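You operate a simulated robot arm through the tools that you are given. There is no shell and no other tool.

The job below is to be done with a simulated robot arm. You get a single attempt, and the scene is never put back.

JOB
Gauge roller D2 and put it in the bin for its size.
Fine: press RESET once first; leave the lever at OPEN.

It is judged by the outcome, as a careful person would: the job done as asked, and still so three seconds after it is handed in. It fails if anything else is knocked over, pushed out of place, dropped, spilled or broken.

ROBOT AND FRAMES
A 7-joint arm with a two-finger parallel gripper, fixed in place. Base frame: the origin is on the floor under the middle of its stand, x ahead of it, y to its left, z up. Units: mm, degrees, N and s.
It reaches about 1247 mm from its shoulder. Its first joint turns from -132.0 to 132.0 degrees. Payload 3.91 kg.
The tool frame sits at the grasp point between the pads (the TCP): z along the fingers, y along the line on which they close. The tips reach 30 mm beyond it. Largest opening 110 mm; finger width 20, thickness 10; the body of the gripper, 48 by 112 mm, starts 55 mm behind the TCP.
Orientation is that of the tool frame in the base frame, as a unit quaternion [x, y, z, w]. With the fingers straight down and closing along the base's y, the tool's x points along the base's -x, its y along +y and its z along -z.

CONTROLS
- The arm moves only by the tool nudge_tool. Its argument "series" is a list of rows, each a list of 7 numbers: the shift along the tool's x, y, z in cm, then the turn, a rotation vector about the tool's x, y, z in degrees, then the opening, from 0 (shut) to 1 (fully open). In form: [[x, y, z, ax, ay, az, claw], ...]. A call has 1 to 20 rows; each row is the pose to reach, as a shift and turn from the pose commanded when the call began, along the tool's axes at that moment. Rows are played at 5 a second. More than 50 mm and 8.6 degrees between two rows, or a gripper value outside its range, and nothing of the call is played. A pose out of reach is approached as far as the arm can. The call stops where the force on the tool passes 70 N (or 10 N more than at its start, if that is more) or the arm is blocked; 0.2 s more then pass. Each finger travels about 108 mm/s and halts on what it meets, pressing with about 34 N; the grip force reading is that of the motor and also rises with nothing between the fingers. The clock runs only during rows and for 0.2 s after the last one: add rows that repeat a pose to give the fingers time. The reply holds the time, the measured pose of the TCP, the force on the tool along the base axes, the opening and the grip force, in the units named above and with some noise, with the torque about the TCP (base axes, N m) and any sound that the robot's microphone picked up.
- Cameras (640 x 400 px; columns grow to the right, rows downward): "scene" is fixed at [401.7, 499.5, 1495.2]; the picture's right is [0.11, 0.99, 0.00], its down [0.56, -0.06, -0.83] and it looks along [-0.82, 0.09, -0.56] (base axes); focal length 214 px, centre (320, 200). "wrist" rides on the gripper at [72, 17, -103] in the tool frame; the picture's right is [-0.23, 0.97, 0.00], its down [-0.76, -0.18, -0.62] and it looks along [-0.61, -0.14, 0.78] (tool axes); focal length 222 px, centre (320, 200). There is no depth. A picture from a camera that has moved, and an enlarged one, comes with that camera's place and axes in the base frame and with its lens.
- get_image(camera): a new picture of that camera. The clock stands still meanwhile.
- inspect(camera, box): a new picture of the part [left, top, right, bottom] of that camera's present view, enlarged. The clock stands still meanwhile.
- hand_in(): hands the job in; it is judged then, once.

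Nothing tells you positions but the pictures and the camera data. Unless the task says otherwise, let go and move clear before handing in.

The tools are called after "Request:" as a command line: name --pt "numbers of a row" for each row, then --argument value for the rest, lists and objects as JSON in quotes. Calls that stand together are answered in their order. nudge_tool: Moves the arm, as the interface text tells. Its arguments: {"type":"object","properties":{"series":{"type":"array","items":{"type":"array","items":{"type":"number"}}}},"required":["series"]} The other tools are called the same way: get_image (camera) takes a picture; inspect (camera, box) takes an enlarged picture of a part of a camera's view; hand_in () hands the job in.

At the start:

```text
time: 0.0
position: [40.7, 526.1, 1293.8]
orientation: [0.0, 1.0, 0.0, -0.001]
contact_force: [0.3, -0.4, 0.2]
ft_torque: [-0.01, -0.02, -0.01]
gripper_width: 110.1
finger_force: 0.0
```

scene: 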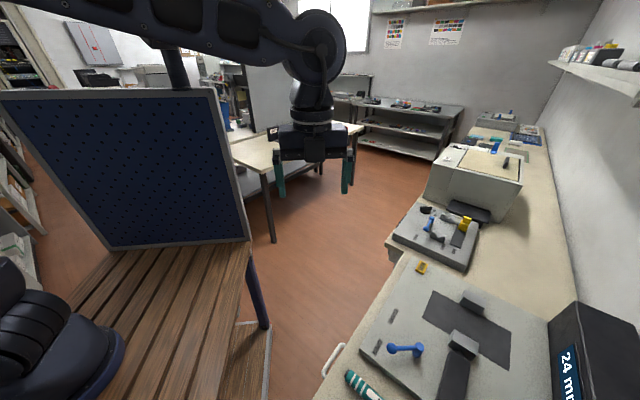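
wrist: 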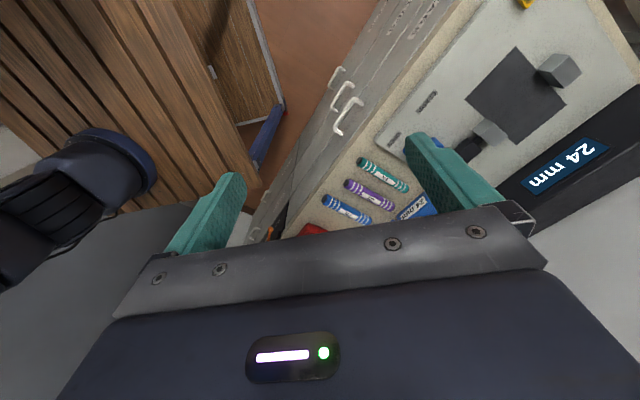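

I see a bench on the robot's left (+y) with a gauge plate, a blue lever, some rollers (green, purple, blue) and a bin marked 24 mm. I'll look closer before moving anything.

Request:
inspect --camera "scene" --box '[320, 240, 640, 400]'

Request:
inspect --camera "scene" --box '[380, 100, 580, 280]'

Request:
inspect --camera "wrist" --box '[300, 60, 640, 260]'

```text
2.00 times, centred on (480, 320) of scene
camera zoom: at [401.7, 499.5, 1495.2], right [0.11, 0.99, 0.0], down [0.56, -0.06, -0.83], along [-0.82, 0.09, -0.56], focal length 429 px, centre (0, -40)
```

zoom: 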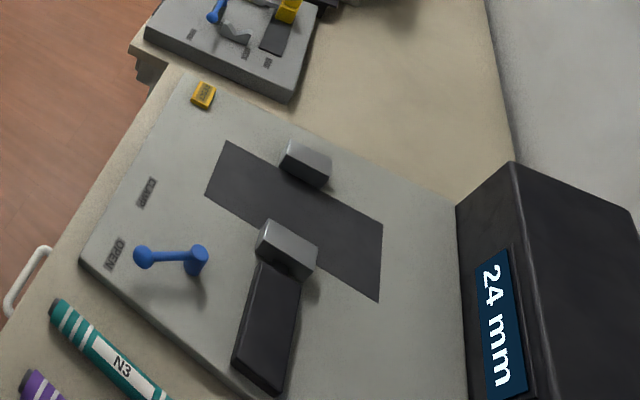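

```text
2.22 times, centred on (480, 190) of scene
camera zoom: at [401.7, 499.5, 1495.2], right [0.11, 0.99, 0.0], down [0.56, -0.06, -0.83], along [-0.82, 0.09, -0.56], focal length 477 px, centre (-36, 222)
```

zoom: 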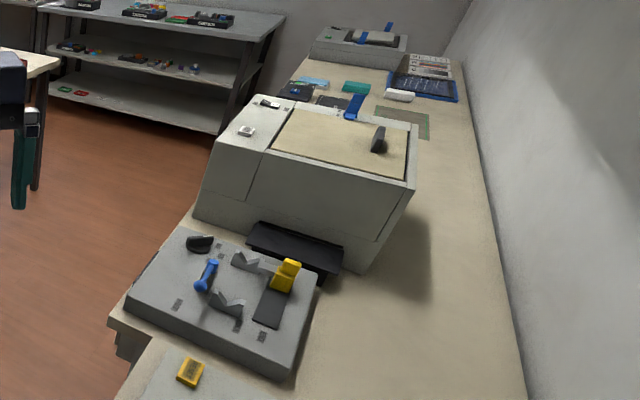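

```text
1.88 times, centred on (470, 160) of wrist
camera zoom: at [-31.3, 544.8, 1395.2], right [0.23, 0.97, 0.0], down [0.76, -0.18, 0.62], along [0.61, -0.14, -0.78], focal length 418 px, centre (38, 275)
```

zoom: 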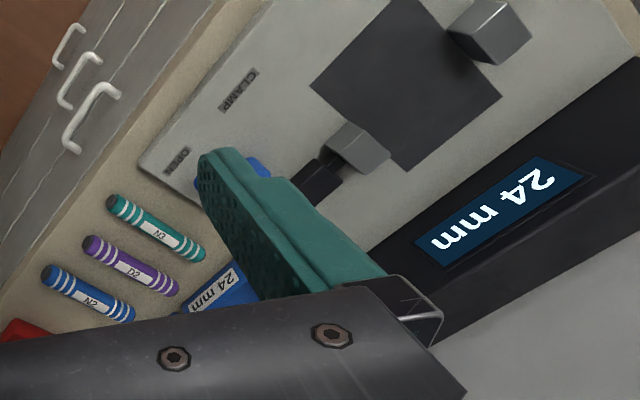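

The gauge plate has an OPEN/CLAMP lever, and the rollers N3, D2 (purple) and N2 lie beside it at about x 300–350, y 630. I need to find RESET, the readout and the other bins, so I'll take more views first.

Request:
inspect --camera "wrist" --box '[440, 0, 640, 125]'

Request:
inspect --camera "scene" --box '[320, 340, 420, 400]'

Request:
inspect --camera "scene" --box '[380, 190, 500, 280]'

Request:
inspect --camera "scene" --box '[520, 280, 640, 400]'

```text
3.20 times, centred on (540, 62) of wrist
camera zoom: at [-31.3, 544.8, 1395.2], right [0.23, 0.97, 0.0], down [0.76, -0.18, 0.62], along [0.61, -0.14, -0.78], focal length 711 px, centre (-384, 640)
```

zoom: 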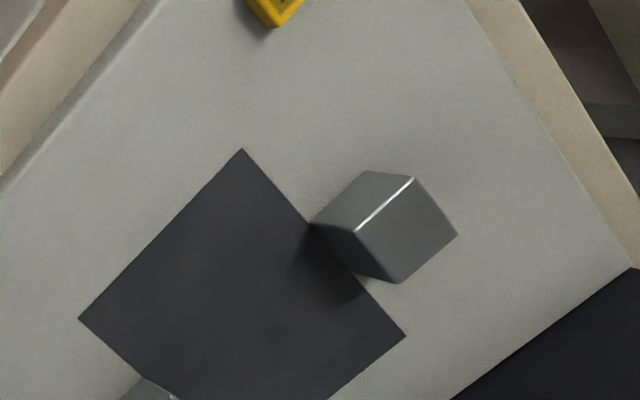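

```text
6.40 times, centred on (370, 370) of scene
camera zoom: at [401.7, 499.5, 1495.2], right [0.11, 0.99, 0.0], down [0.56, -0.06, -0.83], along [-0.82, 0.09, -0.56], focal length 1373 px, centre (0, -888)
```

zoom: 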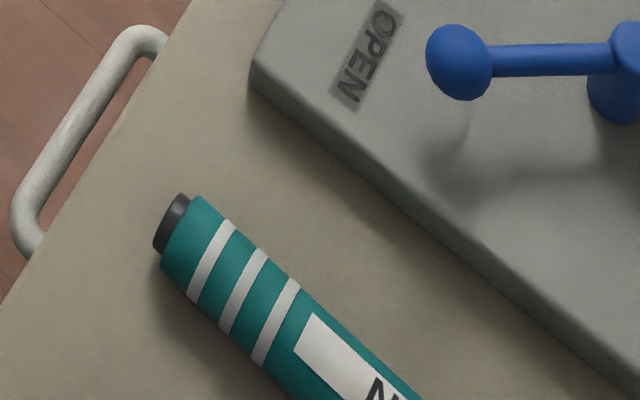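

```text
4.44 times, centred on (440, 235) of scene
camera zoom: at [401.7, 499.5, 1495.2], right [0.11, 0.99, 0.0], down [0.56, -0.06, -0.83], along [-0.82, 0.09, -0.56], focal length 953 px, centre (-213, 44)
```

zoom: 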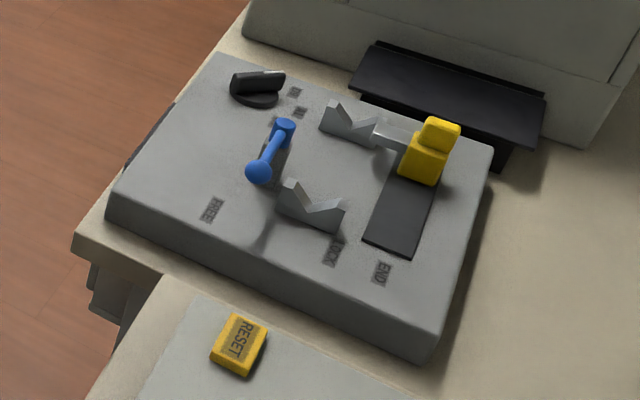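

```text
3.33 times, centred on (580, 340) of scene
camera zoom: at [401.7, 499.5, 1495.2], right [0.11, 0.99, 0.0], down [0.56, -0.06, -0.83], along [-0.82, 0.09, -0.56], focal length 715 px, centre (-547, -267)
```

zoom: 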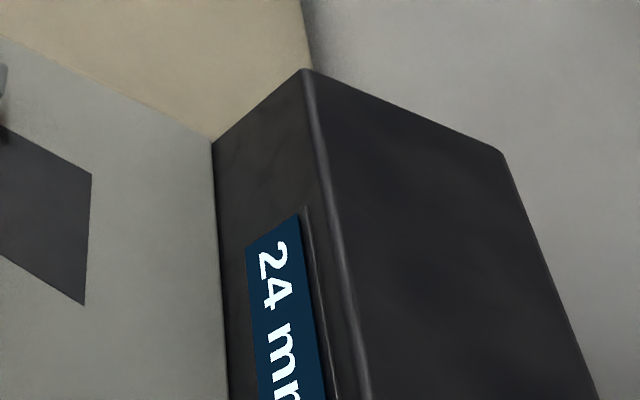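

The yellow RESET button is on the gauge plate's far (-x) corner, and the black block is the readout, now showing 24 mm. Next I'll move the arm in +x, high above the bench, to see the bins and rollers.

Request:
nudge_tool --pt "-4 0 0 0 0 0 1" --pt "-8 0 0 0 0 0 1" --pt "-12 0 0 0 0 0 1" --pt "-16 0 0 0 0 0 1" --pt "-20 0 0 0 0 0 1" --pt "-24 0 0 0 0 0 1"

Request:
get_image --camera "wrist"

Request:
get_image --camera "scene"

```text
time: 1.4
position: [282.4, 528.4, 1293.2]
orientation: [-0.001, 1.0, 0.001, 0.0]
contact_force: [-1.2, -0.1, 0.1]
ft_torque: [0.02, -0.06, 0.01]
gripper_width: 110.3
finger_force: 0.0
```

```text
taken
camera wrist: at [208.2, 546.4, 1394.9], right [0.23, 0.97, 0.0], down [0.76, -0.18, 0.62], along [0.61, -0.14, -0.78], focal length 222 px, centre (320, 200)
```

wrist: 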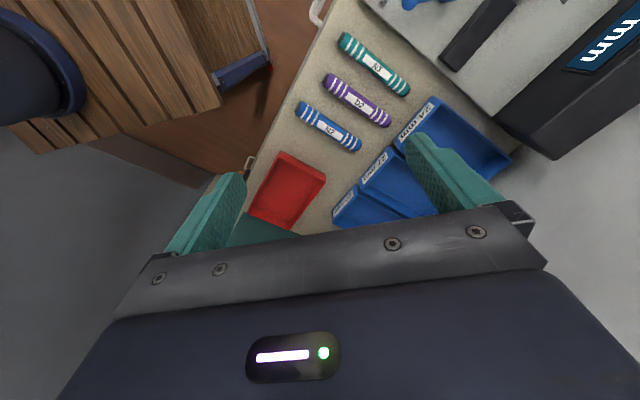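

```text
taken
```

scene: 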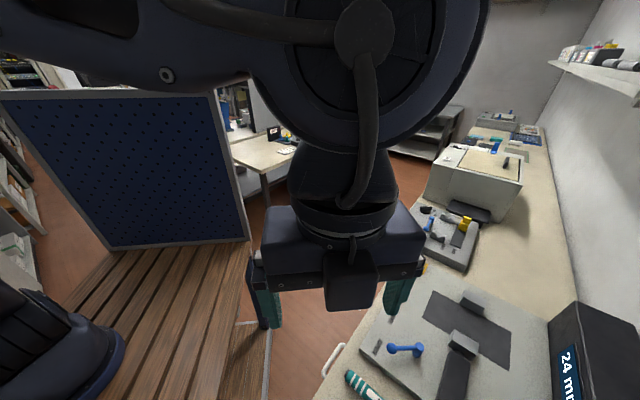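

Three blue bins and a red tray lie beyond the rollers at larger x. I'll zoom in to read the labels.

Request:
inspect --camera "wrist" --box '[230, 0, 550, 230]'

Request:
inspect --camera "wrist" --box '[320, 80, 460, 230]'

```text
1.74 times, centred on (390, 115) of wrist
camera zoom: at [208.2, 546.4, 1394.9], right [0.23, 0.97, 0.0], down [0.76, -0.18, 0.62], along [0.61, -0.14, -0.78], focal length 386 px, centre (198, 348)
```

zoom: 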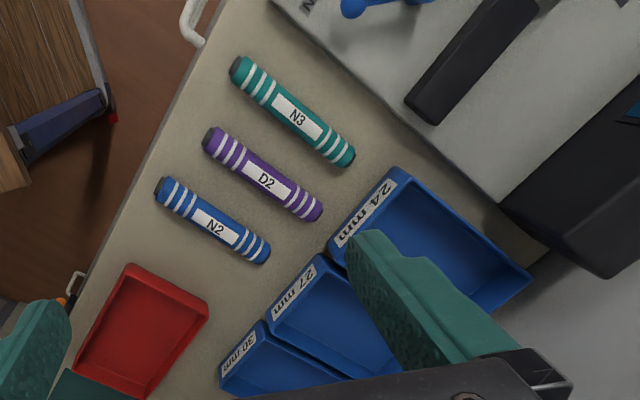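

```text
2.67 times, centred on (390, 155) of wrist
camera zoom: at [208.2, 546.4, 1394.9], right [0.23, 0.97, 0.0], down [0.76, -0.18, 0.62], along [0.61, -0.14, -0.78], focal length 592 px, centre (133, 320)
```

zoom: 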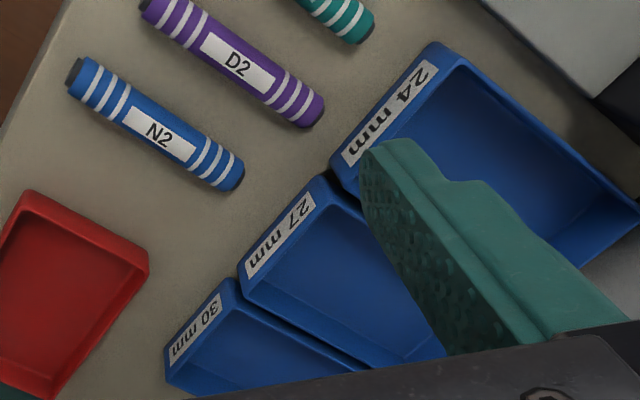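

The bins read 24, 27 and 30 mm, and the bench sits at about 45° to the base axes, with the rollers lying along its depth. I'll yaw the tool to line up with the bench and move over the gauge for a better view.

Request:
nudge_tool --pt "2.5 2.9 0 0 0 -7.8 1" --pt "5.0 5.8 0 0 0 -15.6 1" --pt "7.5 8.6 0 0 0 -23.4 1" --pt "10 11.5 0 0 0 -31.2 1" --pt "12.6 14.4 0 0 0 -39 1" --pt "15.2 17.2 0 0 0 -47 1"

Request:
get_image --camera "wrist"

Request:
get_image --camera "scene"

```text
time: 2.8
position: [129.0, 699.7, 1294.8]
orientation: [-0.399, 0.917, 0.001, 0.0]
contact_force: [1.1, -0.4, 1.3]
ft_torque: [0.01, -0.01, -0.01]
gripper_width: 110.0
finger_force: 0.1
```

```text
taken
camera wrist: at [67.4, 658.8, 1397.2], right [-0.56, 0.83, 0.0], down [0.65, 0.44, 0.62], along [0.52, 0.35, -0.78], focal length 222 px, centre (320, 200)
```

wrist: 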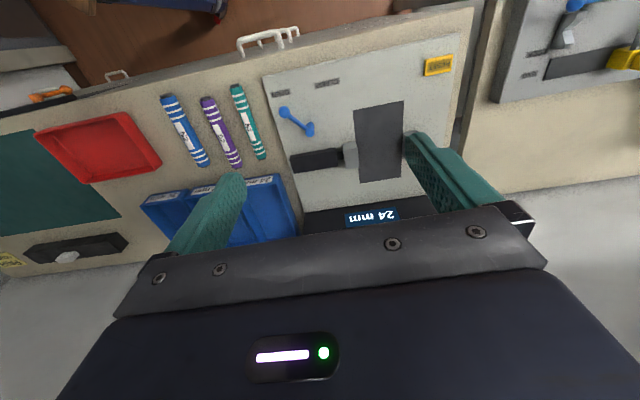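

```text
taken
```

scene: 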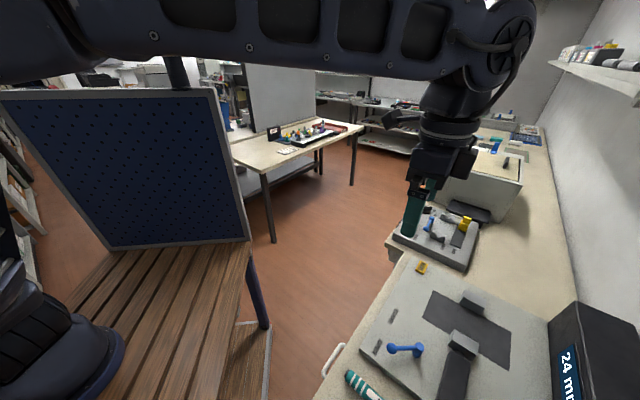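

Now the view is square to the bench: the gauge has a sliding jaw on a black bar, a fixed jaw, and a dark pad between them, with the display behind. I'll zoom in.

Request:
inspect --camera "wrist" --box '[255, 40, 495, 200]'

Request:
inspect --camera "wrist" --box '[0, 60, 300, 250]'

Request:
inspect --camera "wrist" --box '[270, 120, 430, 240]'

```text
2.50 times, centred on (375, 120) of wrist
camera zoom: at [67.4, 658.8, 1397.2], right [-0.56, 0.83, 0.0], down [0.65, 0.44, 0.62], along [0.52, 0.35, -0.78], focal length 555 px, centre (182, 400)
```

zoom: 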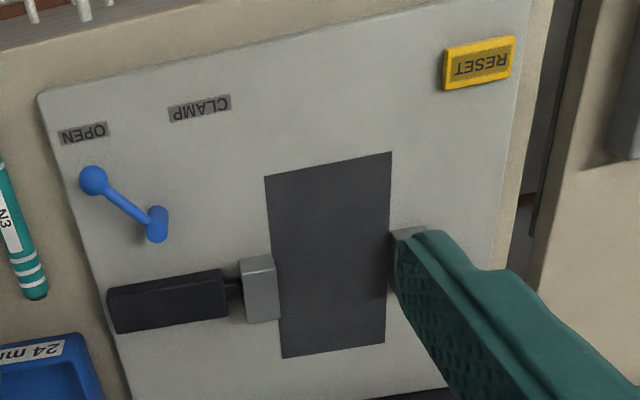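

```text
2.11 times, centred on (150, 155) of wrist
camera zoom: at [67.4, 658.8, 1397.2], right [-0.56, 0.83, 0.0], down [0.65, 0.44, 0.62], along [0.52, 0.35, -0.78], focal length 468 px, centre (678, 295)
```

zoom: 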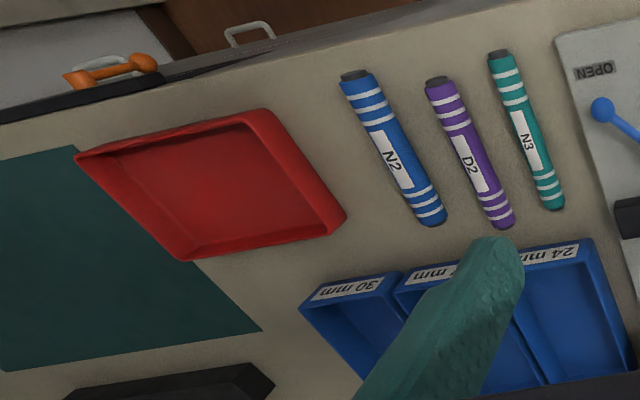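

```text
3.33 times, centred on (350, 180) of wrist
camera zoom: at [67.4, 658.8, 1397.2], right [-0.56, 0.83, 0.0], down [0.65, 0.44, 0.62], along [0.52, 0.35, -0.78], focal length 740 px, centre (220, 267)
```

zoom: 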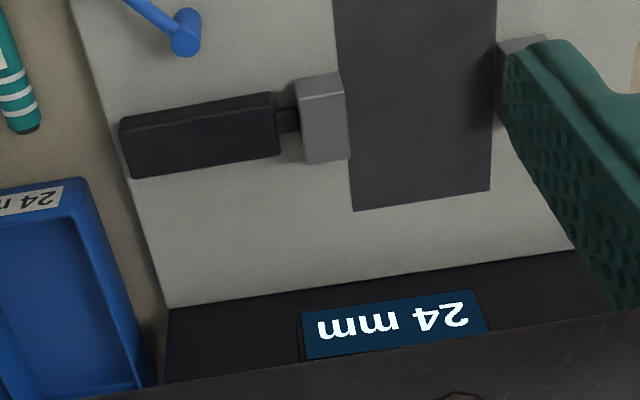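

The triangulated positions look like this: RESET about (0, 867, 938), plate top about 925, D2 centred near (346, 589), and the gauge pad from near edge (110, 830) to far edge (240, 960). I'll move over RESET with the fingers closing, and stay high enough to check the position.

Request:
nudge_tool --pt "-0.5 3.5 0.5 0 0 0.5 0.8" --pt "-1.0 7.0 2.0 0 0 1.0 0.6" --pt "-1.5 10.5 4.5 0 0 1.5 0.4" --pt "-2.0 14.0 7.0 0 0 2.0 0.2" --pt "-2.6 17.5 10 0 0 2.2 0" --pt "-3.4 20.9 12.5 0 0 2.2 0" --pt "-3.4 20.9 12.5 0 0 2.2 0"

Request:
get_image --camera "wrist"

Request:
get_image --camera "scene"

```text
time: 4.4
position: [1.6, 866.3, 1168.9]
orientation: [-0.381, 0.925, 0.0, 0.0]
contact_force: [0.4, -0.6, -0.8]
ft_torque: [-0.03, -0.03, 0.0]
gripper_width: 0.3
finger_force: 34.0
```

```text
taken
camera wrist: at [-62.8, 828.1, 1270.9], right [-0.53, 0.85, 0.0], down [0.67, 0.41, 0.62], along [0.53, 0.33, -0.78], focal length 222 px, centre (320, 200)
```

wrist: 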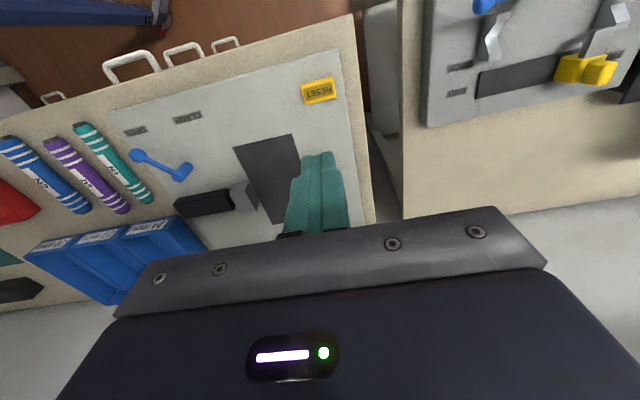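

```text
taken
```

scene: 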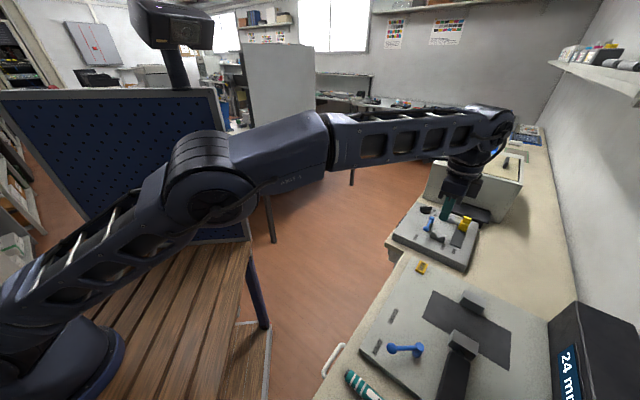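

RESET projects to about (1, 864), right under the tool. I'll zoom to refine the position before going down.

Request:
inspect --camera "wrist" --box '[270, 60, 370, 120]'

Request:
inspect --camera "scene" --box '[390, 240, 460, 285]'

```text
6.40 times, centred on (320, 90) of wrist
camera zoom: at [-62.8, 828.1, 1270.9], right [-0.53, 0.85, 0.0], down [0.67, 0.41, 0.62], along [0.53, 0.33, -0.78], focal length 1422 px, centre (320, 904)
```

zoom: 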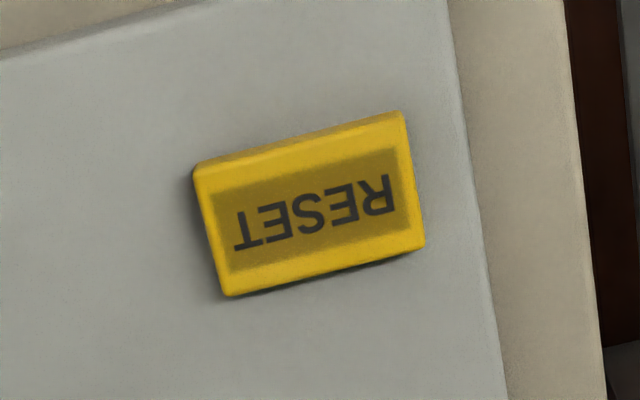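

```text
8.89 times, centred on (425, 262) of scene
camera zoom: at [401.7, 499.5, 1495.2], right [0.11, 0.99, 0.0], down [0.56, -0.06, -0.83], along [-0.82, 0.09, -0.56], focal length 1906 px, centre (-613, -356)
```

zoom: 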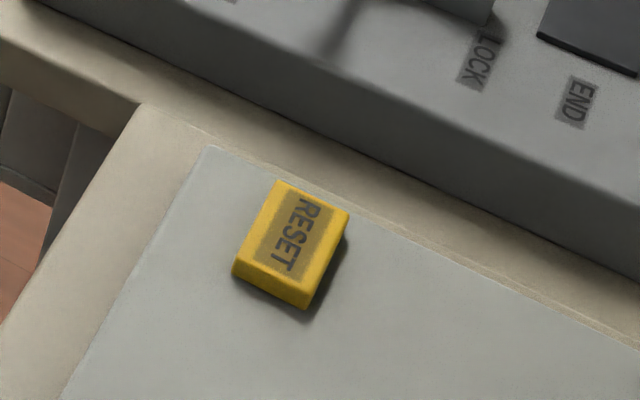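

The refined RESET top is at about (0, 865, 943), with the closed tips right above it. I'll go down to roughly 12 mm above it.

Request:
nudge_tool --pt "0.2 0 4 0 0 0 0" --pt "0.2 0 8 0 0 0 0" --pt "0.2 0 12 0 0 0 0" --pt "0.2 0 15 0 0 0 0" --pt "0.2 0 17 0 0 0 0" --pt "0.2 0 18.2 0 0 0 0"

Request:
get_image --camera "wrist"

Request:
inspect --camera "scene" --box '[380, 210, 480, 285]'

```text
time: 5.8
position: [-0.3, 864.0, 986.2]
orientation: [-0.381, 0.924, 0.0, 0.0]
contact_force: [-0.3, 0.1, -0.2]
ft_torque: [-0.01, -0.03, -0.04]
gripper_width: 0.0
finger_force: 34.3
```

```text
taken
camera wrist: at [-64.9, 826.3, 1088.0], right [-0.53, 0.85, 0.0], down [0.67, 0.41, 0.62], along [0.53, 0.33, -0.78], focal length 222 px, centre (320, 200)
```

wrist: 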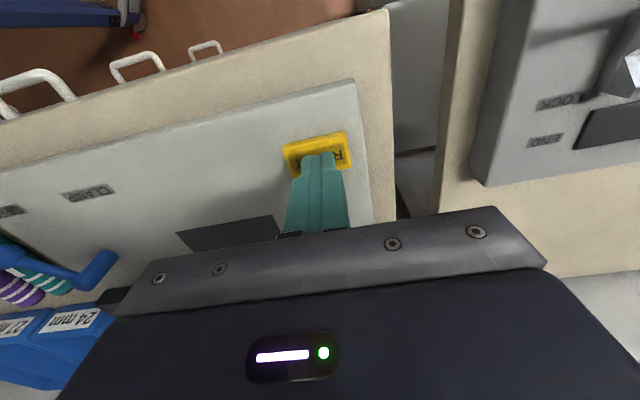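

```text
5.33 times, centred on (430, 248) of scene
camera zoom: at [401.7, 499.5, 1495.2], right [0.11, 0.99, 0.0], down [0.56, -0.06, -0.83], along [-0.82, 0.09, -0.56], focal length 1144 px, centre (-267, -53)
```

zoom: 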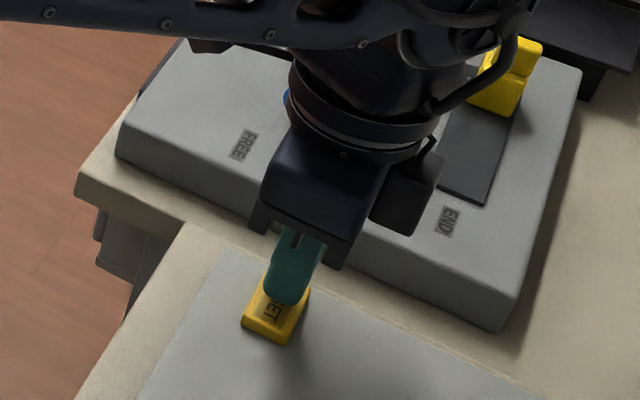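

The tips are about 12 mm above the button and lined up with it. I'll press down in small steps and watch the force.

Request:
nudge_tool --pt "0.2 0 0.4 0 0 0 0" --pt "0.2 0 0.8 0 0 0 0" --pt "0.2 0 1.0 0 0 0 0" --pt "0.2 0 1.2 0 0 0 0" --pt "0.2 0 1.3 0 0 0 0"

```text
time: 7.0
position: [-1.9, 863.1, 974.6]
orientation: [-0.381, 0.924, 0.0, 0.0]
contact_force: [2.1, -1.4, 10.2]
ft_torque: [-0.06, -0.04, 0.03]
gripper_width: 0.0
finger_force: 33.5
heard: click
```

A click sounded at about 10 N. I'll check the display and the button before backing off.

Request:
inspect --camera "scene" --box '[520, 320, 640, 400]'

Request:
inspect --camera "wrist" --box '[250, 100, 390, 200]'

```text
5.00 times, centred on (580, 360) of scene
camera zoom: at [401.7, 499.5, 1495.2], right [0.11, 0.99, 0.0], down [0.56, -0.06, -0.83], along [-0.82, 0.09, -0.56], focal length 1072 px, centre (-980, -600)
```

zoom: 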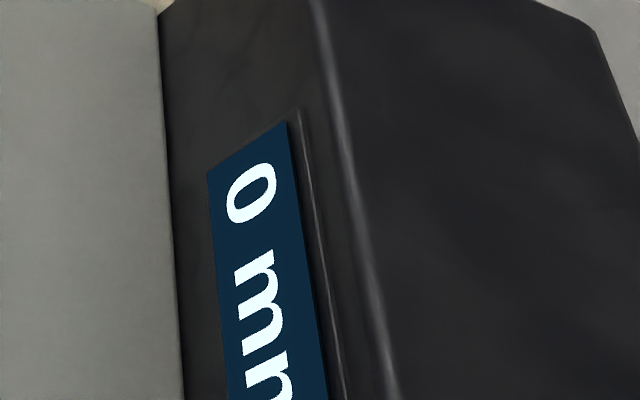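

```text
4.00 times, centred on (320, 150) of wrist
camera zoom: at [-66.5, 824.8, 1076.2], right [-0.53, 0.85, 0.0], down [0.67, 0.41, 0.62], along [0.53, 0.33, -0.78], focal length 888 px, centre (320, 400)
```

zoom: 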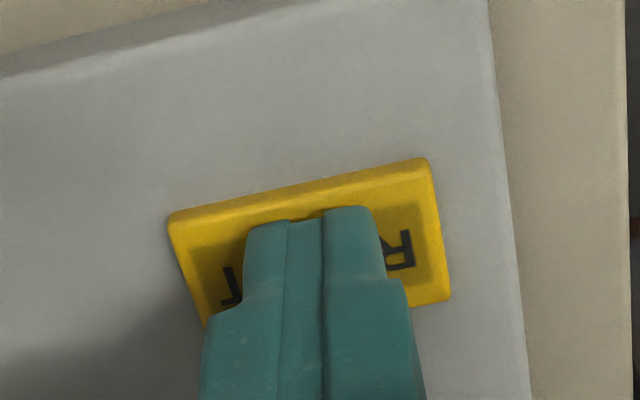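

RESET took: the display reads 0 mm. I'll lift straight off and move over to D2, setting the fingers half open so they clear N2 and N3.

Request:
nudge_tool --pt "0 0 -3 0 0 0 0" --pt "0 0 -7 0 0 0 0" --pt "0 0 -11 0 0 0 0" --pt "-0.4 -3 -13.5 0 0 0 0" --pt "-0.9 -7.5 -13.5 0 0 0 0" --pt "-1.4 -12 -13.5 0 0 0 0" --pt "-1.9 -16.5 -13.5 0 0 0 0.1" --pt "-2.4 -21 -13.5 0 0 0 0.2" --pt "-2.9 -25.5 -13.5 0 0 0 0.3" --pt "-3.5 -30 -13.5 0 0 0 0.4" --pt "-4.1 -34.5 -13.5 0 0 0 0.5" --pt "-4.8 -39 -13.5 0 0 0 0.5" --pt "-5.4 -44 -13.5 0 0 0 0.5"

Request:
get_image --camera "wrist"

Request:
get_image --camera "scene"

```text
refused: row 13 steps farther than a row can; nothing moved
```

```text
taken
camera wrist: at [-66.5, 824.8, 1076.2], right [-0.53, 0.85, 0.0], down [0.67, 0.41, 0.62], along [0.53, 0.33, -0.78], focal length 222 px, centre (320, 200)
```

wrist: 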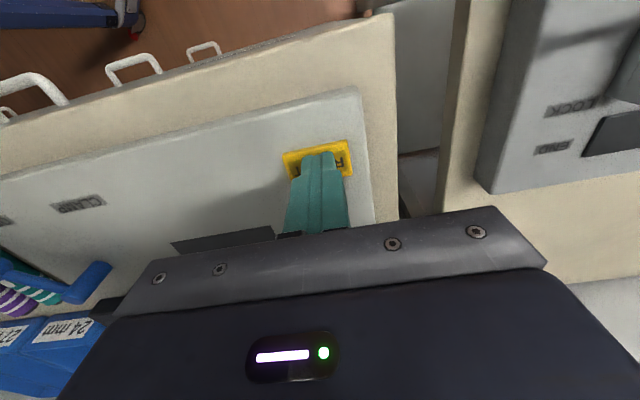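

```text
taken
```

scene: 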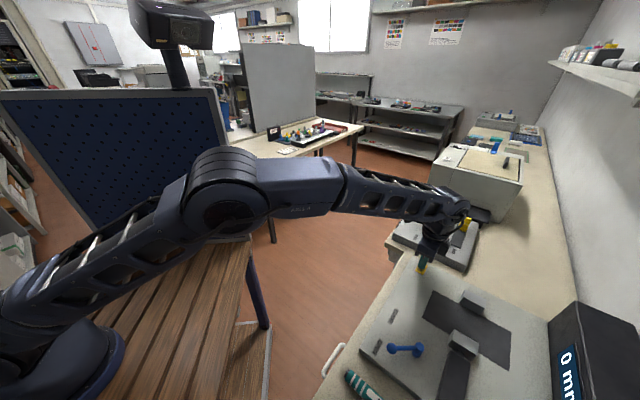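

The last step was a hair over the limit, so nothing moved and the tool is still resting on the button. I'll resend it with smaller steps.

Request:
nudge_tool --pt "0 0 -3 0 0 0 0" --pt "0 0 -7 0 0 0 0" --pt "0 0 -11 0 0 0 0" --pt "-0.4 -3 -13.5 0 0 0 0" --pt "-0.9 -7.4 -13.5 0 0 0 0" --pt "-1.4 -11.8 -13.5 0 0 0 0" --pt "-1.9 -16.2 -13.5 0 0 0 0.1" --pt "-2.4 -20.6 -13.5 0 0 0 0.2" --pt "-2.9 -25 -13.5 0 0 0 0.3" --pt "-3.5 -29.4 -13.5 0 0 0 0.4" --pt "-4.1 -33.8 -13.5 0 0 0 0.5" --pt "-4.8 -38.2 -13.5 0 0 0 0.5" --pt "-5.2 -41.5 -13.5 0 0 0 0.5" --pt "-5.4 -44 -13.5 0 0 0 0.5"

Request:
get_image --camera "wrist"

Request:
get_image --camera "scene"

```text
time: 10.0
position: [345.4, 590.4, 1108.1]
orientation: [-0.382, 0.924, 0.0, 0.001]
contact_force: [0.4, 0.4, -1.3]
ft_torque: [-0.04, -0.03, 0.02]
gripper_width: 54.9
finger_force: 0.1
```

```text
taken
camera wrist: at [281.0, 551.7, 1209.1], right [-0.53, 0.85, 0.0], down [0.67, 0.41, 0.62], along [0.53, 0.33, -0.78], focal length 222 px, centre (320, 200)
```

wrist: 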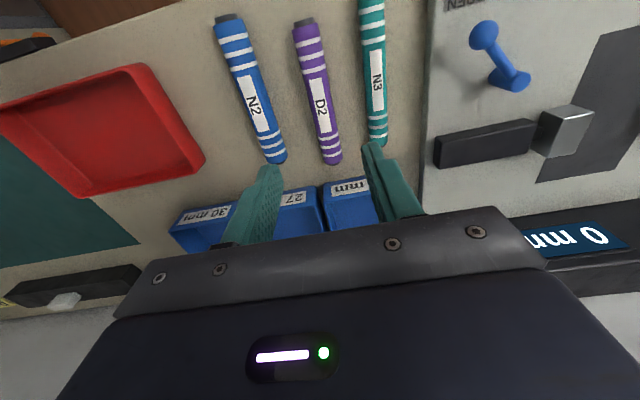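

```text
taken
```

scene: 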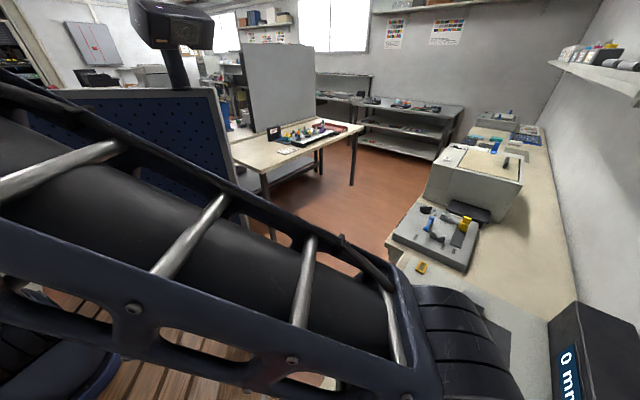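

D2 lies right under the tool between N2 and N3. I'll zoom in to get its centre, axis and height.

Request:
inspect --camera "wrist" --box '[200, 0, 420, 180]'

Request:
inspect --camera "wrist" --box '[160, 140, 440, 260]'

```text
2.22 times, centred on (310, 90) of wrist
camera zoom: at [281.0, 551.7, 1209.1], right [-0.53, 0.85, 0.0], down [0.67, 0.41, 0.62], along [0.53, 0.33, -0.78], focal length 494 px, centre (342, 444)
```

zoom: 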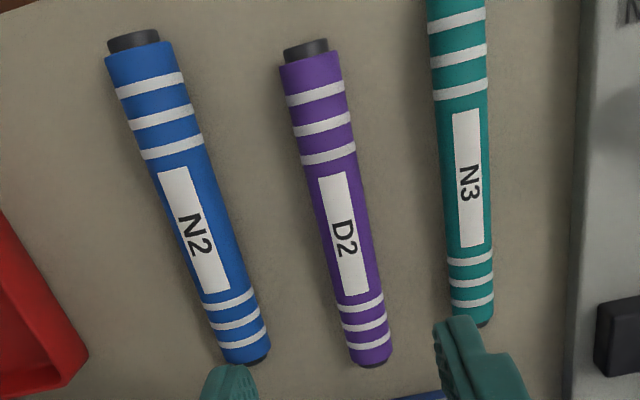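

```text
2.29 times, centred on (300, 200) of wrist
camera zoom: at [281.0, 551.7, 1209.1], right [-0.53, 0.85, 0.0], down [0.67, 0.41, 0.62], along [0.53, 0.33, -0.78], focal length 508 px, centre (366, 200)
```

zoom: 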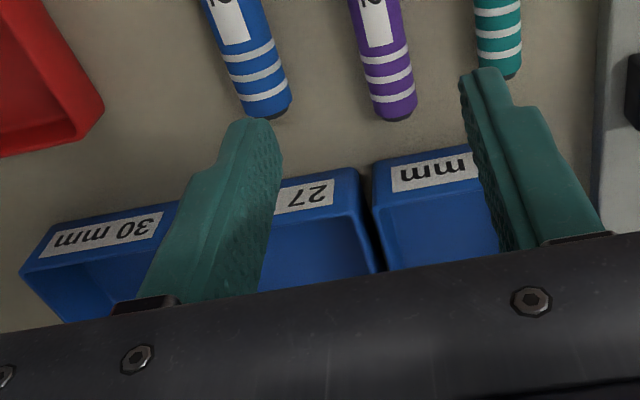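

D2's centre is about (348, 595), its top at z≈938 and its axis within 1° of the tool. I'll descend to just above it and check the finger clearance to its neighbours.

Request:
nudge_tool --pt "-0.5 0.15 4 0 0 0 0.5" --pt "-0.5 0.15 8 0 0 0 0.5" --pt "-0.5 0.15 11 0 0 0 0.5" --pt "-0.5 0.15 12.8 0 0 0 0.5"

Request:
get_image --camera "wrist"

```text
time: 11.0
position: [348.0, 592.5, 981.5]
orientation: [-0.381, 0.924, 0.0, 0.0]
contact_force: [-0.2, -0.4, -0.2]
ft_torque: [-0.03, -0.02, 0.02]
gripper_width: 54.9
finger_force: 0.1
```

```text
taken
camera wrist: at [284.5, 555.8, 1082.6], right [-0.53, 0.85, 0.0], down [0.67, 0.41, 0.62], along [0.53, 0.33, -0.78], focal length 222 px, centre (320, 200)
```

wrist: 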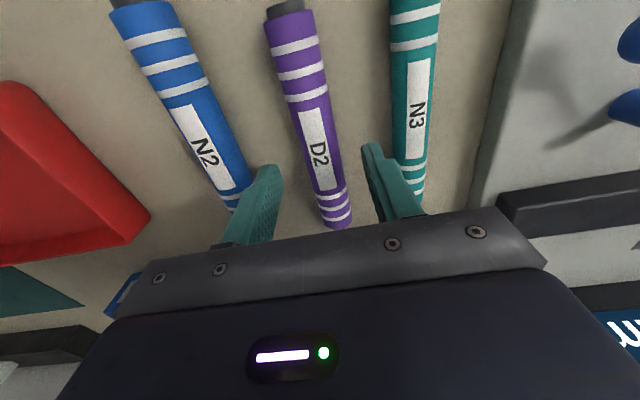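

The fingers straddle D2 with about 17–20 mm clear of N2 and N3. I'll lower the tips close to the bench and look at the force before closing.

Request:
nudge_tool --pt "0 0 1.5 0 0 0 0.5" --pt "0 0 2.6 0 0 0 0.5" --pt "0 0 3.3 0 0 0 0.5" --pt "0 0 3.5 0 0 0 0.5"

Request:
get_image --camera "wrist"

```text
time: 12.0
position: [348.3, 593.9, 950.3]
orientation: [-0.381, 0.925, 0.002, 0.002]
contact_force: [-5.5, -9.9, 65.4]
ft_torque: [-2.17, -0.86, -0.62]
gripper_width: 56.6
finger_force: 0.8
```

```text
taken
camera wrist: at [284.2, 556.1, 1051.3], right [-0.53, 0.85, 0.0], down [0.66, 0.41, 0.63], along [0.53, 0.33, -0.78], focal length 222 px, centre (320, 200)
```

wrist: 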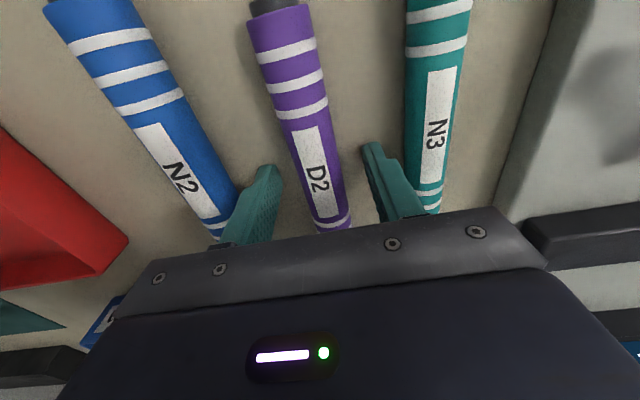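

The tips touched down on the bench sooner than I estimated, at about z 920, and they're pressing with 65 N. I'll back off a few millimetres right away.

Request:
nudge_tool --pt "0 0 -0.4 0 0 0 0.5" --pt "0 0 -0.7 0 0 0 0.5"

Request:
inspect --camera "wrist" --box '[200, 100, 440, 250]'

```text
time: 12.6
position: [348.2, 591.6, 952.1]
orientation: [-0.381, 0.925, -0.001, -0.001]
contact_force: [0.7, 0.1, -0.2]
ft_torque: [-0.03, -0.02, -0.02]
gripper_width: 55.0
finger_force: 0.0
```

```text
2.67 times, centred on (320, 175) of wrist
camera zoom: at [284.8, 554.9, 1052.6], right [-0.53, 0.85, 0.0], down [0.67, 0.41, 0.62], along [0.53, 0.32, -0.78], focal length 592 px, centre (320, 267)
```

zoom: 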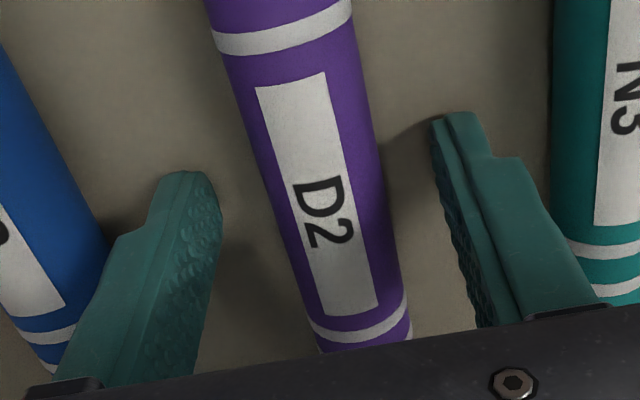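

The force is back to zero and the fingers straddle D2 evenly. I'll close on it.

Request:
nudge_tool --pt "0 0 0 0 0 0 0.35" --pt "0 0 0 0 0 0 0.2" --pt "0 0 0 0 0 0 0.0" --pt "0 0 0 0 0 0 0.0" --pt "0 0 0 0 0 0 0.0"

Request:
inspect --camera "wrist" --box '[160, 50, 480, 250]'

```text
time: 13.8
position: [349.2, 593.4, 953.3]
orientation: [-0.381, 0.925, 0.0, 0.0]
contact_force: [-0.9, -0.2, -0.1]
ft_torque: [-0.01, -0.01, 0.0]
gripper_width: 26.2
finger_force: 34.5
```

```text
2.00 times, centred on (320, 150) of wrist
camera zoom: at [284.9, 555.8, 1054.7], right [-0.53, 0.85, 0.0], down [0.67, 0.41, 0.62], along [0.53, 0.33, -0.78], focal length 444 px, centre (320, 300)
```

zoom: 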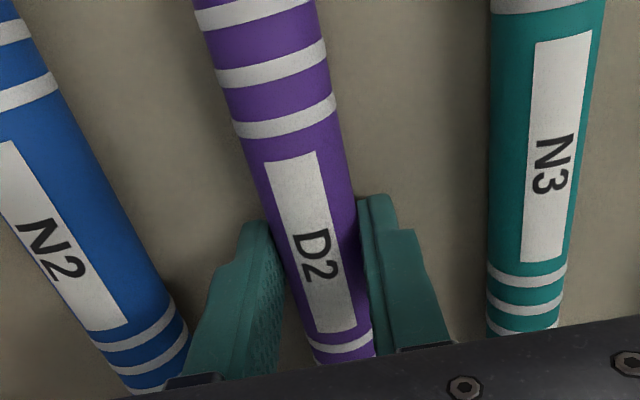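

D2 is held, with a finger width of about 26 mm. I'll lift it straight up and check the grip.

Request:
nudge_tool --pt "0 0 -0.7 0 0 0 0" --pt "0 0 -2 0 0 0 0" --pt "0 0 -4.5 0 0 0 0" --pt "0 0 -8 0 0 0 0" --pt "0 0 -11 0 0 0 0"

Request:
get_image --camera "wrist"

```text
time: 15.0
position: [347.6, 592.7, 1062.7]
orientation: [-0.381, 0.924, 0.0, 0.0]
contact_force: [0.6, -1.1, -1.3]
ft_torque: [0.0, 0.0, -0.03]
gripper_width: 26.2
finger_force: 34.5
```

```text
taken
camera wrist: at [284.7, 555.8, 1164.2], right [-0.53, 0.85, 0.0], down [0.67, 0.41, 0.62], along [0.53, 0.33, -0.78], focal length 222 px, centre (320, 200)
```

wrist: 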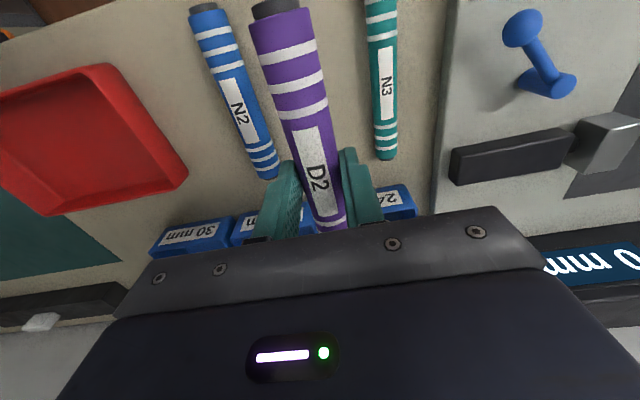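

D2 is firmly held, light and balanced. I'll carry it high across to above the gauge pad.

Request:
nudge_tool --pt "-1.0 4.2 -1.5 0 0 0 0" --pt "-2.1 8.4 -3 0 0 0 0" --pt "-3.2 12.6 -3 0 0 0 0" --pt "-4.3 16.8 -3 0 0 0 0" --pt "-5.4 21 -3 0 0 0 0" --pt "-6.5 25.2 -3 0 0 0 0" --pt "-7.6 29.4 -3 0 0 0 0" --pt "-8.6 33.3 -3 0 0 0 0" --pt "-8.6 33.3 -3 0 0 0 0"

Request:
get_image --camera "wrist"

Request:
get_image --camera "scene"

```text
time: 17.0
position: [174.8, 891.4, 1091.5]
orientation: [-0.381, 0.925, 0.0, 0.0]
contact_force: [0.0, 0.0, -0.9]
ft_torque: [0.04, 0.0, 0.03]
gripper_width: 26.2
finger_force: 34.4
```

```text
taken
camera wrist: at [111.4, 854.2, 1193.6], right [-0.53, 0.85, 0.0], down [0.67, 0.41, 0.62], along [0.53, 0.33, -0.78], focal length 222 px, centre (320, 200)
```

wrist: 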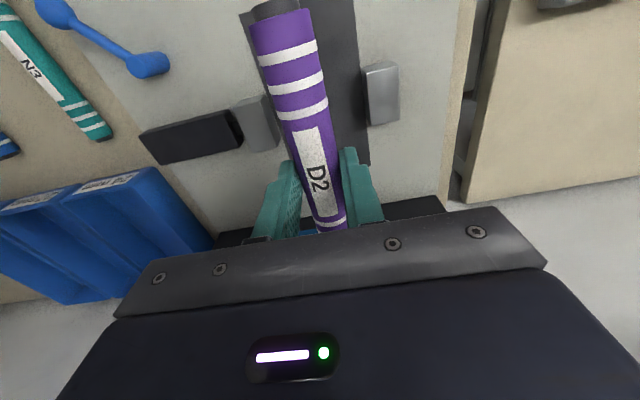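

```text
taken
```

scene: 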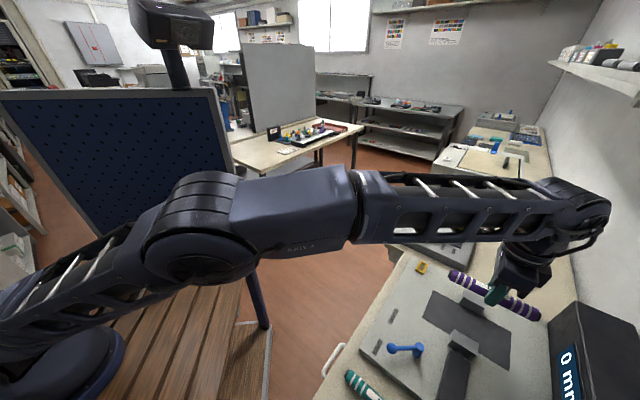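

The roller is above the gauge pad. I'll zoom on both cameras to measure the jaws and the pad height.

Request:
inspect --camera "wrist" --box '[130, 0, 450, 240]'

Request:
inspect --camera "scene" --box '[350, 240, 590, 400]'

```text
1.67 times, centred on (290, 120) of wrist
camera zoom: at [111.4, 854.2, 1193.6], right [-0.53, 0.85, 0.0], down [0.67, 0.41, 0.62], along [0.53, 0.33, -0.78], focal length 370 px, centre (370, 333)
```

zoom: 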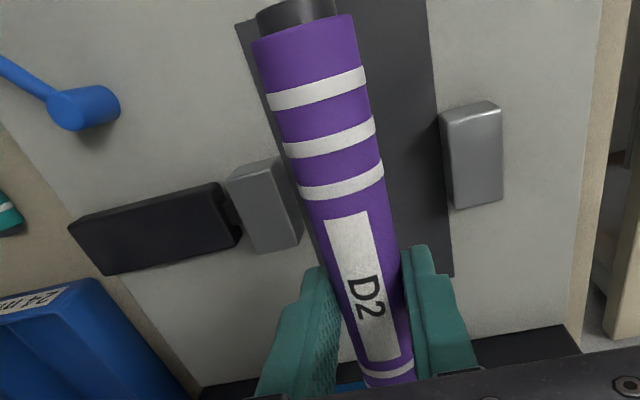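

```text
2.50 times, centred on (470, 320) of scene
camera zoom: at [401.7, 499.5, 1495.2], right [0.11, 0.99, 0.0], down [0.56, -0.06, -0.83], along [-0.82, 0.09, -0.56], focal length 536 px, centre (-55, -100)
```

zoom: 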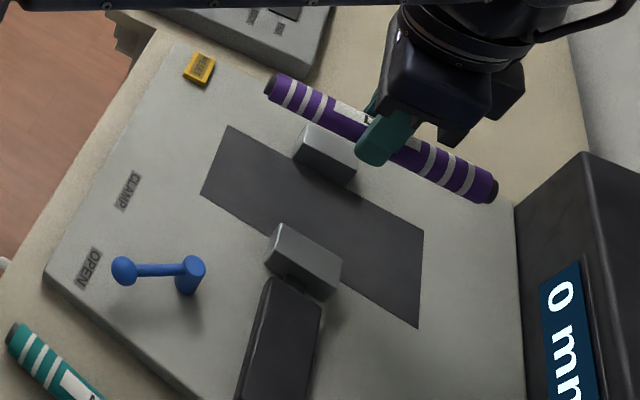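

Request:
inspect --camera "scene" --box '[440, 270, 530, 370]'

Request:
inspect --camera "wrist" --box '[200, 60, 440, 180]'

```text
4.00 times, centred on (485, 320) of scene
camera zoom: at [401.7, 499.5, 1495.2], right [0.11, 0.99, 0.0], down [0.56, -0.06, -0.83], along [-0.82, 0.09, -0.56], focal length 858 px, centre (-340, -280)
```

zoom: 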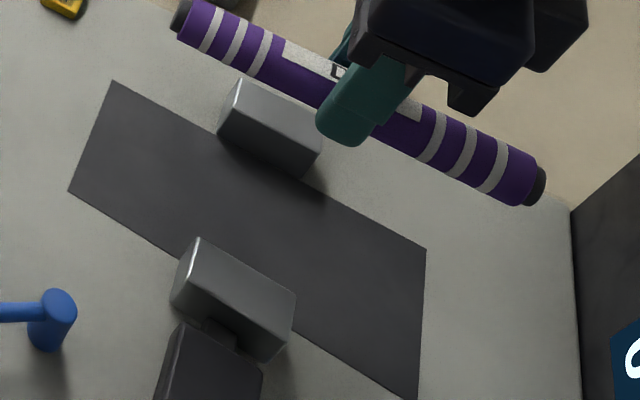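

```text
2.67 times, centred on (320, 120) of wrist
camera zoom: at [111.4, 854.2, 1193.6], right [-0.53, 0.85, 0.0], down [0.67, 0.41, 0.62], along [0.53, 0.33, -0.78], focal length 592 px, centre (320, 413)
```

zoom: 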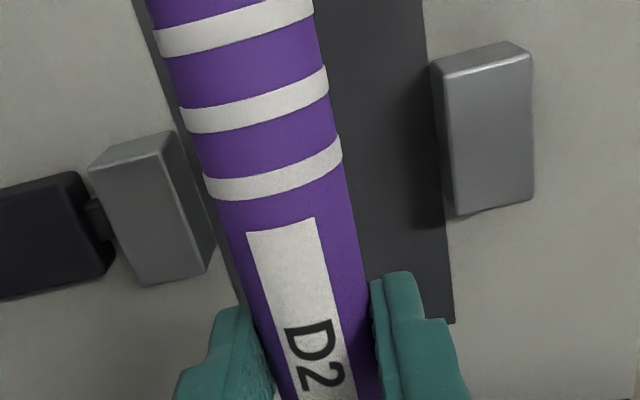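

The jaw faces are at about ±50 mm either side of the tool, the jaw tops at z≈965, and the pad at z≈936, so the roller is already centred. I'll lower it between the jaws, keeping some margin above the pad.

Request:
nudge_tool --pt "0 0 3.5 0 0 0 0" --pt "0 0 6.5 0 0 0 0" --pt "0 0 9 0 0 0 0" --pt "0 0 10.5 0 0 0 0" --pt "0 0 11 0 0 0 0"

Request:
inspect --camera "scene" --box '[400, 250, 560, 370]'

Request:
inspect --camera "wrist" --box '[160, 0, 480, 230]'

```text
time: 18.2
position: [174.0, 891.7, 982.2]
orientation: [-0.382, 0.924, 0.001, 0.0]
contact_force: [-0.4, -0.2, -0.8]
ft_torque: [0.0, -0.01, -0.01]
gripper_width: 26.2
finger_force: 34.0
```

```text
3.33 times, centred on (480, 310) of scene
camera zoom: at [401.7, 499.5, 1495.2], right [0.11, 0.99, 0.0], down [0.56, -0.06, -0.83], along [-0.82, 0.09, -0.56], focal length 715 px, centre (-213, -167)
```

zoom: 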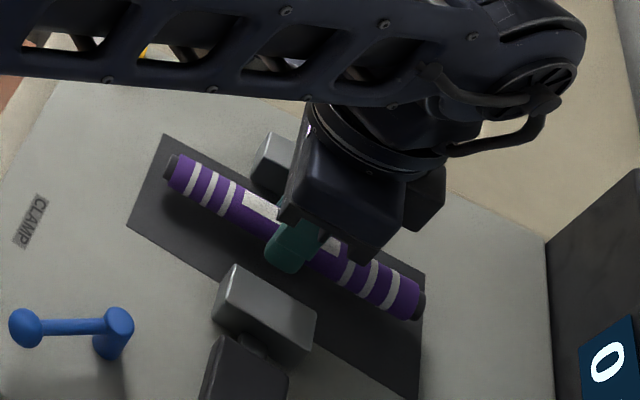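

```text
1.74 times, centred on (320, 115) of wrist
camera zoom: at [110.3, 853.0, 1084.0], right [-0.53, 0.85, 0.0], down [0.67, 0.41, 0.62], along [0.53, 0.33, -0.78], focal length 386 px, centre (320, 348)
```

zoom: 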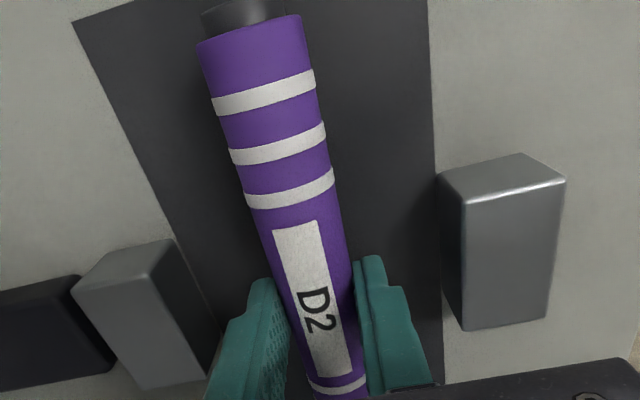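

The roller sits squarely between the jaws. I'll lower the last centimetre slowly, watching for contact.

Request:
nudge_tool --pt "0 0 0.4 0 0 0 0" --pt "0 0 0.7 0 0 0 0" --pt "0 0 0.9 0 0 0 0"

```text
time: 19.0
position: [174.5, 890.3, 974.2]
orientation: [-0.381, 0.925, 0.0, 0.0]
contact_force: [0.0, -0.1, -1.2]
ft_torque: [-0.05, -0.02, 0.0]
gripper_width: 26.2
finger_force: 34.1
```

Request:
nudge_tool --pt "0 0 0.1 0 0 0 0" --pt "0 0 0.2 0 0 0 0"

```text
time: 19.6
position: [173.9, 890.0, 972.4]
orientation: [-0.381, 0.925, 0.0, 0.0]
contact_force: [0.8, -0.3, 3.4]
ft_torque: [-0.3, 0.2, 0.07]
gripper_width: 26.1
finger_force: 34.0
```

Light contact on the pad at the near end (about 4 N). I'll go 1 mm further so it seats, then check.

Request:
nudge_tool --pt "0 0 0.1 0 0 0 0" --pt "0 0 0.1 0 0 0 0"

```text
time: 20.2
position: [174.5, 889.9, 972.3]
orientation: [-0.382, 0.924, 0.002, 0.0]
contact_force: [0.7, -0.5, 16.2]
ft_torque: [-0.48, 0.38, 0.01]
gripper_width: 26.0
finger_force: 33.6
```

It's seated with about 16 N, spread toward the centre. I'll release gently.

Request:
nudge_tool --pt "0 0 0 0 0 0 0.26" --pt "0 0 0 0 0 0 0.3" --pt "0 0 0 0 0 0 0.36" --pt "0 0 0 0 0 0 0.42" --pt "0 0 0 0 0 0 0.46" --pt "0 0 0 0 0 0 0.46"

Request:
inspect --camera "wrist" --box '[160, 0, 480, 230]'

Request:
inspect --camera "scene" --box '[400, 250, 560, 370]'

```text
time: 21.6
position: [173.6, 891.8, 970.4]
orientation: [-0.381, 0.925, 0.001, 0.0]
contact_force: [-0.4, 0.2, 0.6]
ft_torque: [0.01, -0.02, -0.01]
gripper_width: 50.7
finger_force: 0.1
```

```text
1.74 times, centred on (320, 115) of wrist
camera zoom: at [110.4, 853.2, 1072.1], right [-0.53, 0.85, 0.0], down [0.67, 0.41, 0.62], along [0.53, 0.33, -0.78], focal length 386 px, centre (320, 348)
```

zoom: 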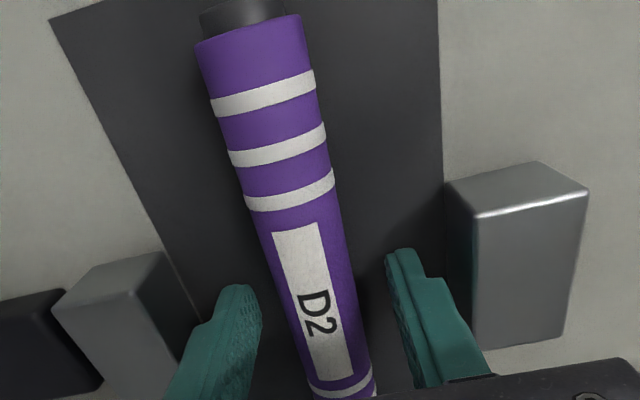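

```text
3.33 times, centred on (480, 310) of scene
camera zoom: at [401.7, 499.5, 1495.2], right [0.11, 0.99, 0.0], down [0.56, -0.06, -0.83], along [-0.82, 0.09, -0.56], focal length 715 px, centre (-213, -167)
```

zoom: 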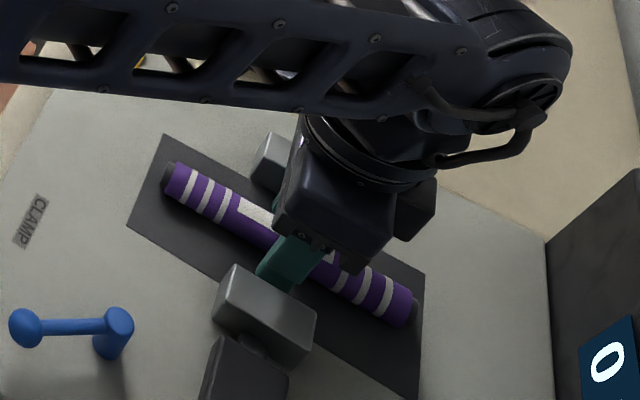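

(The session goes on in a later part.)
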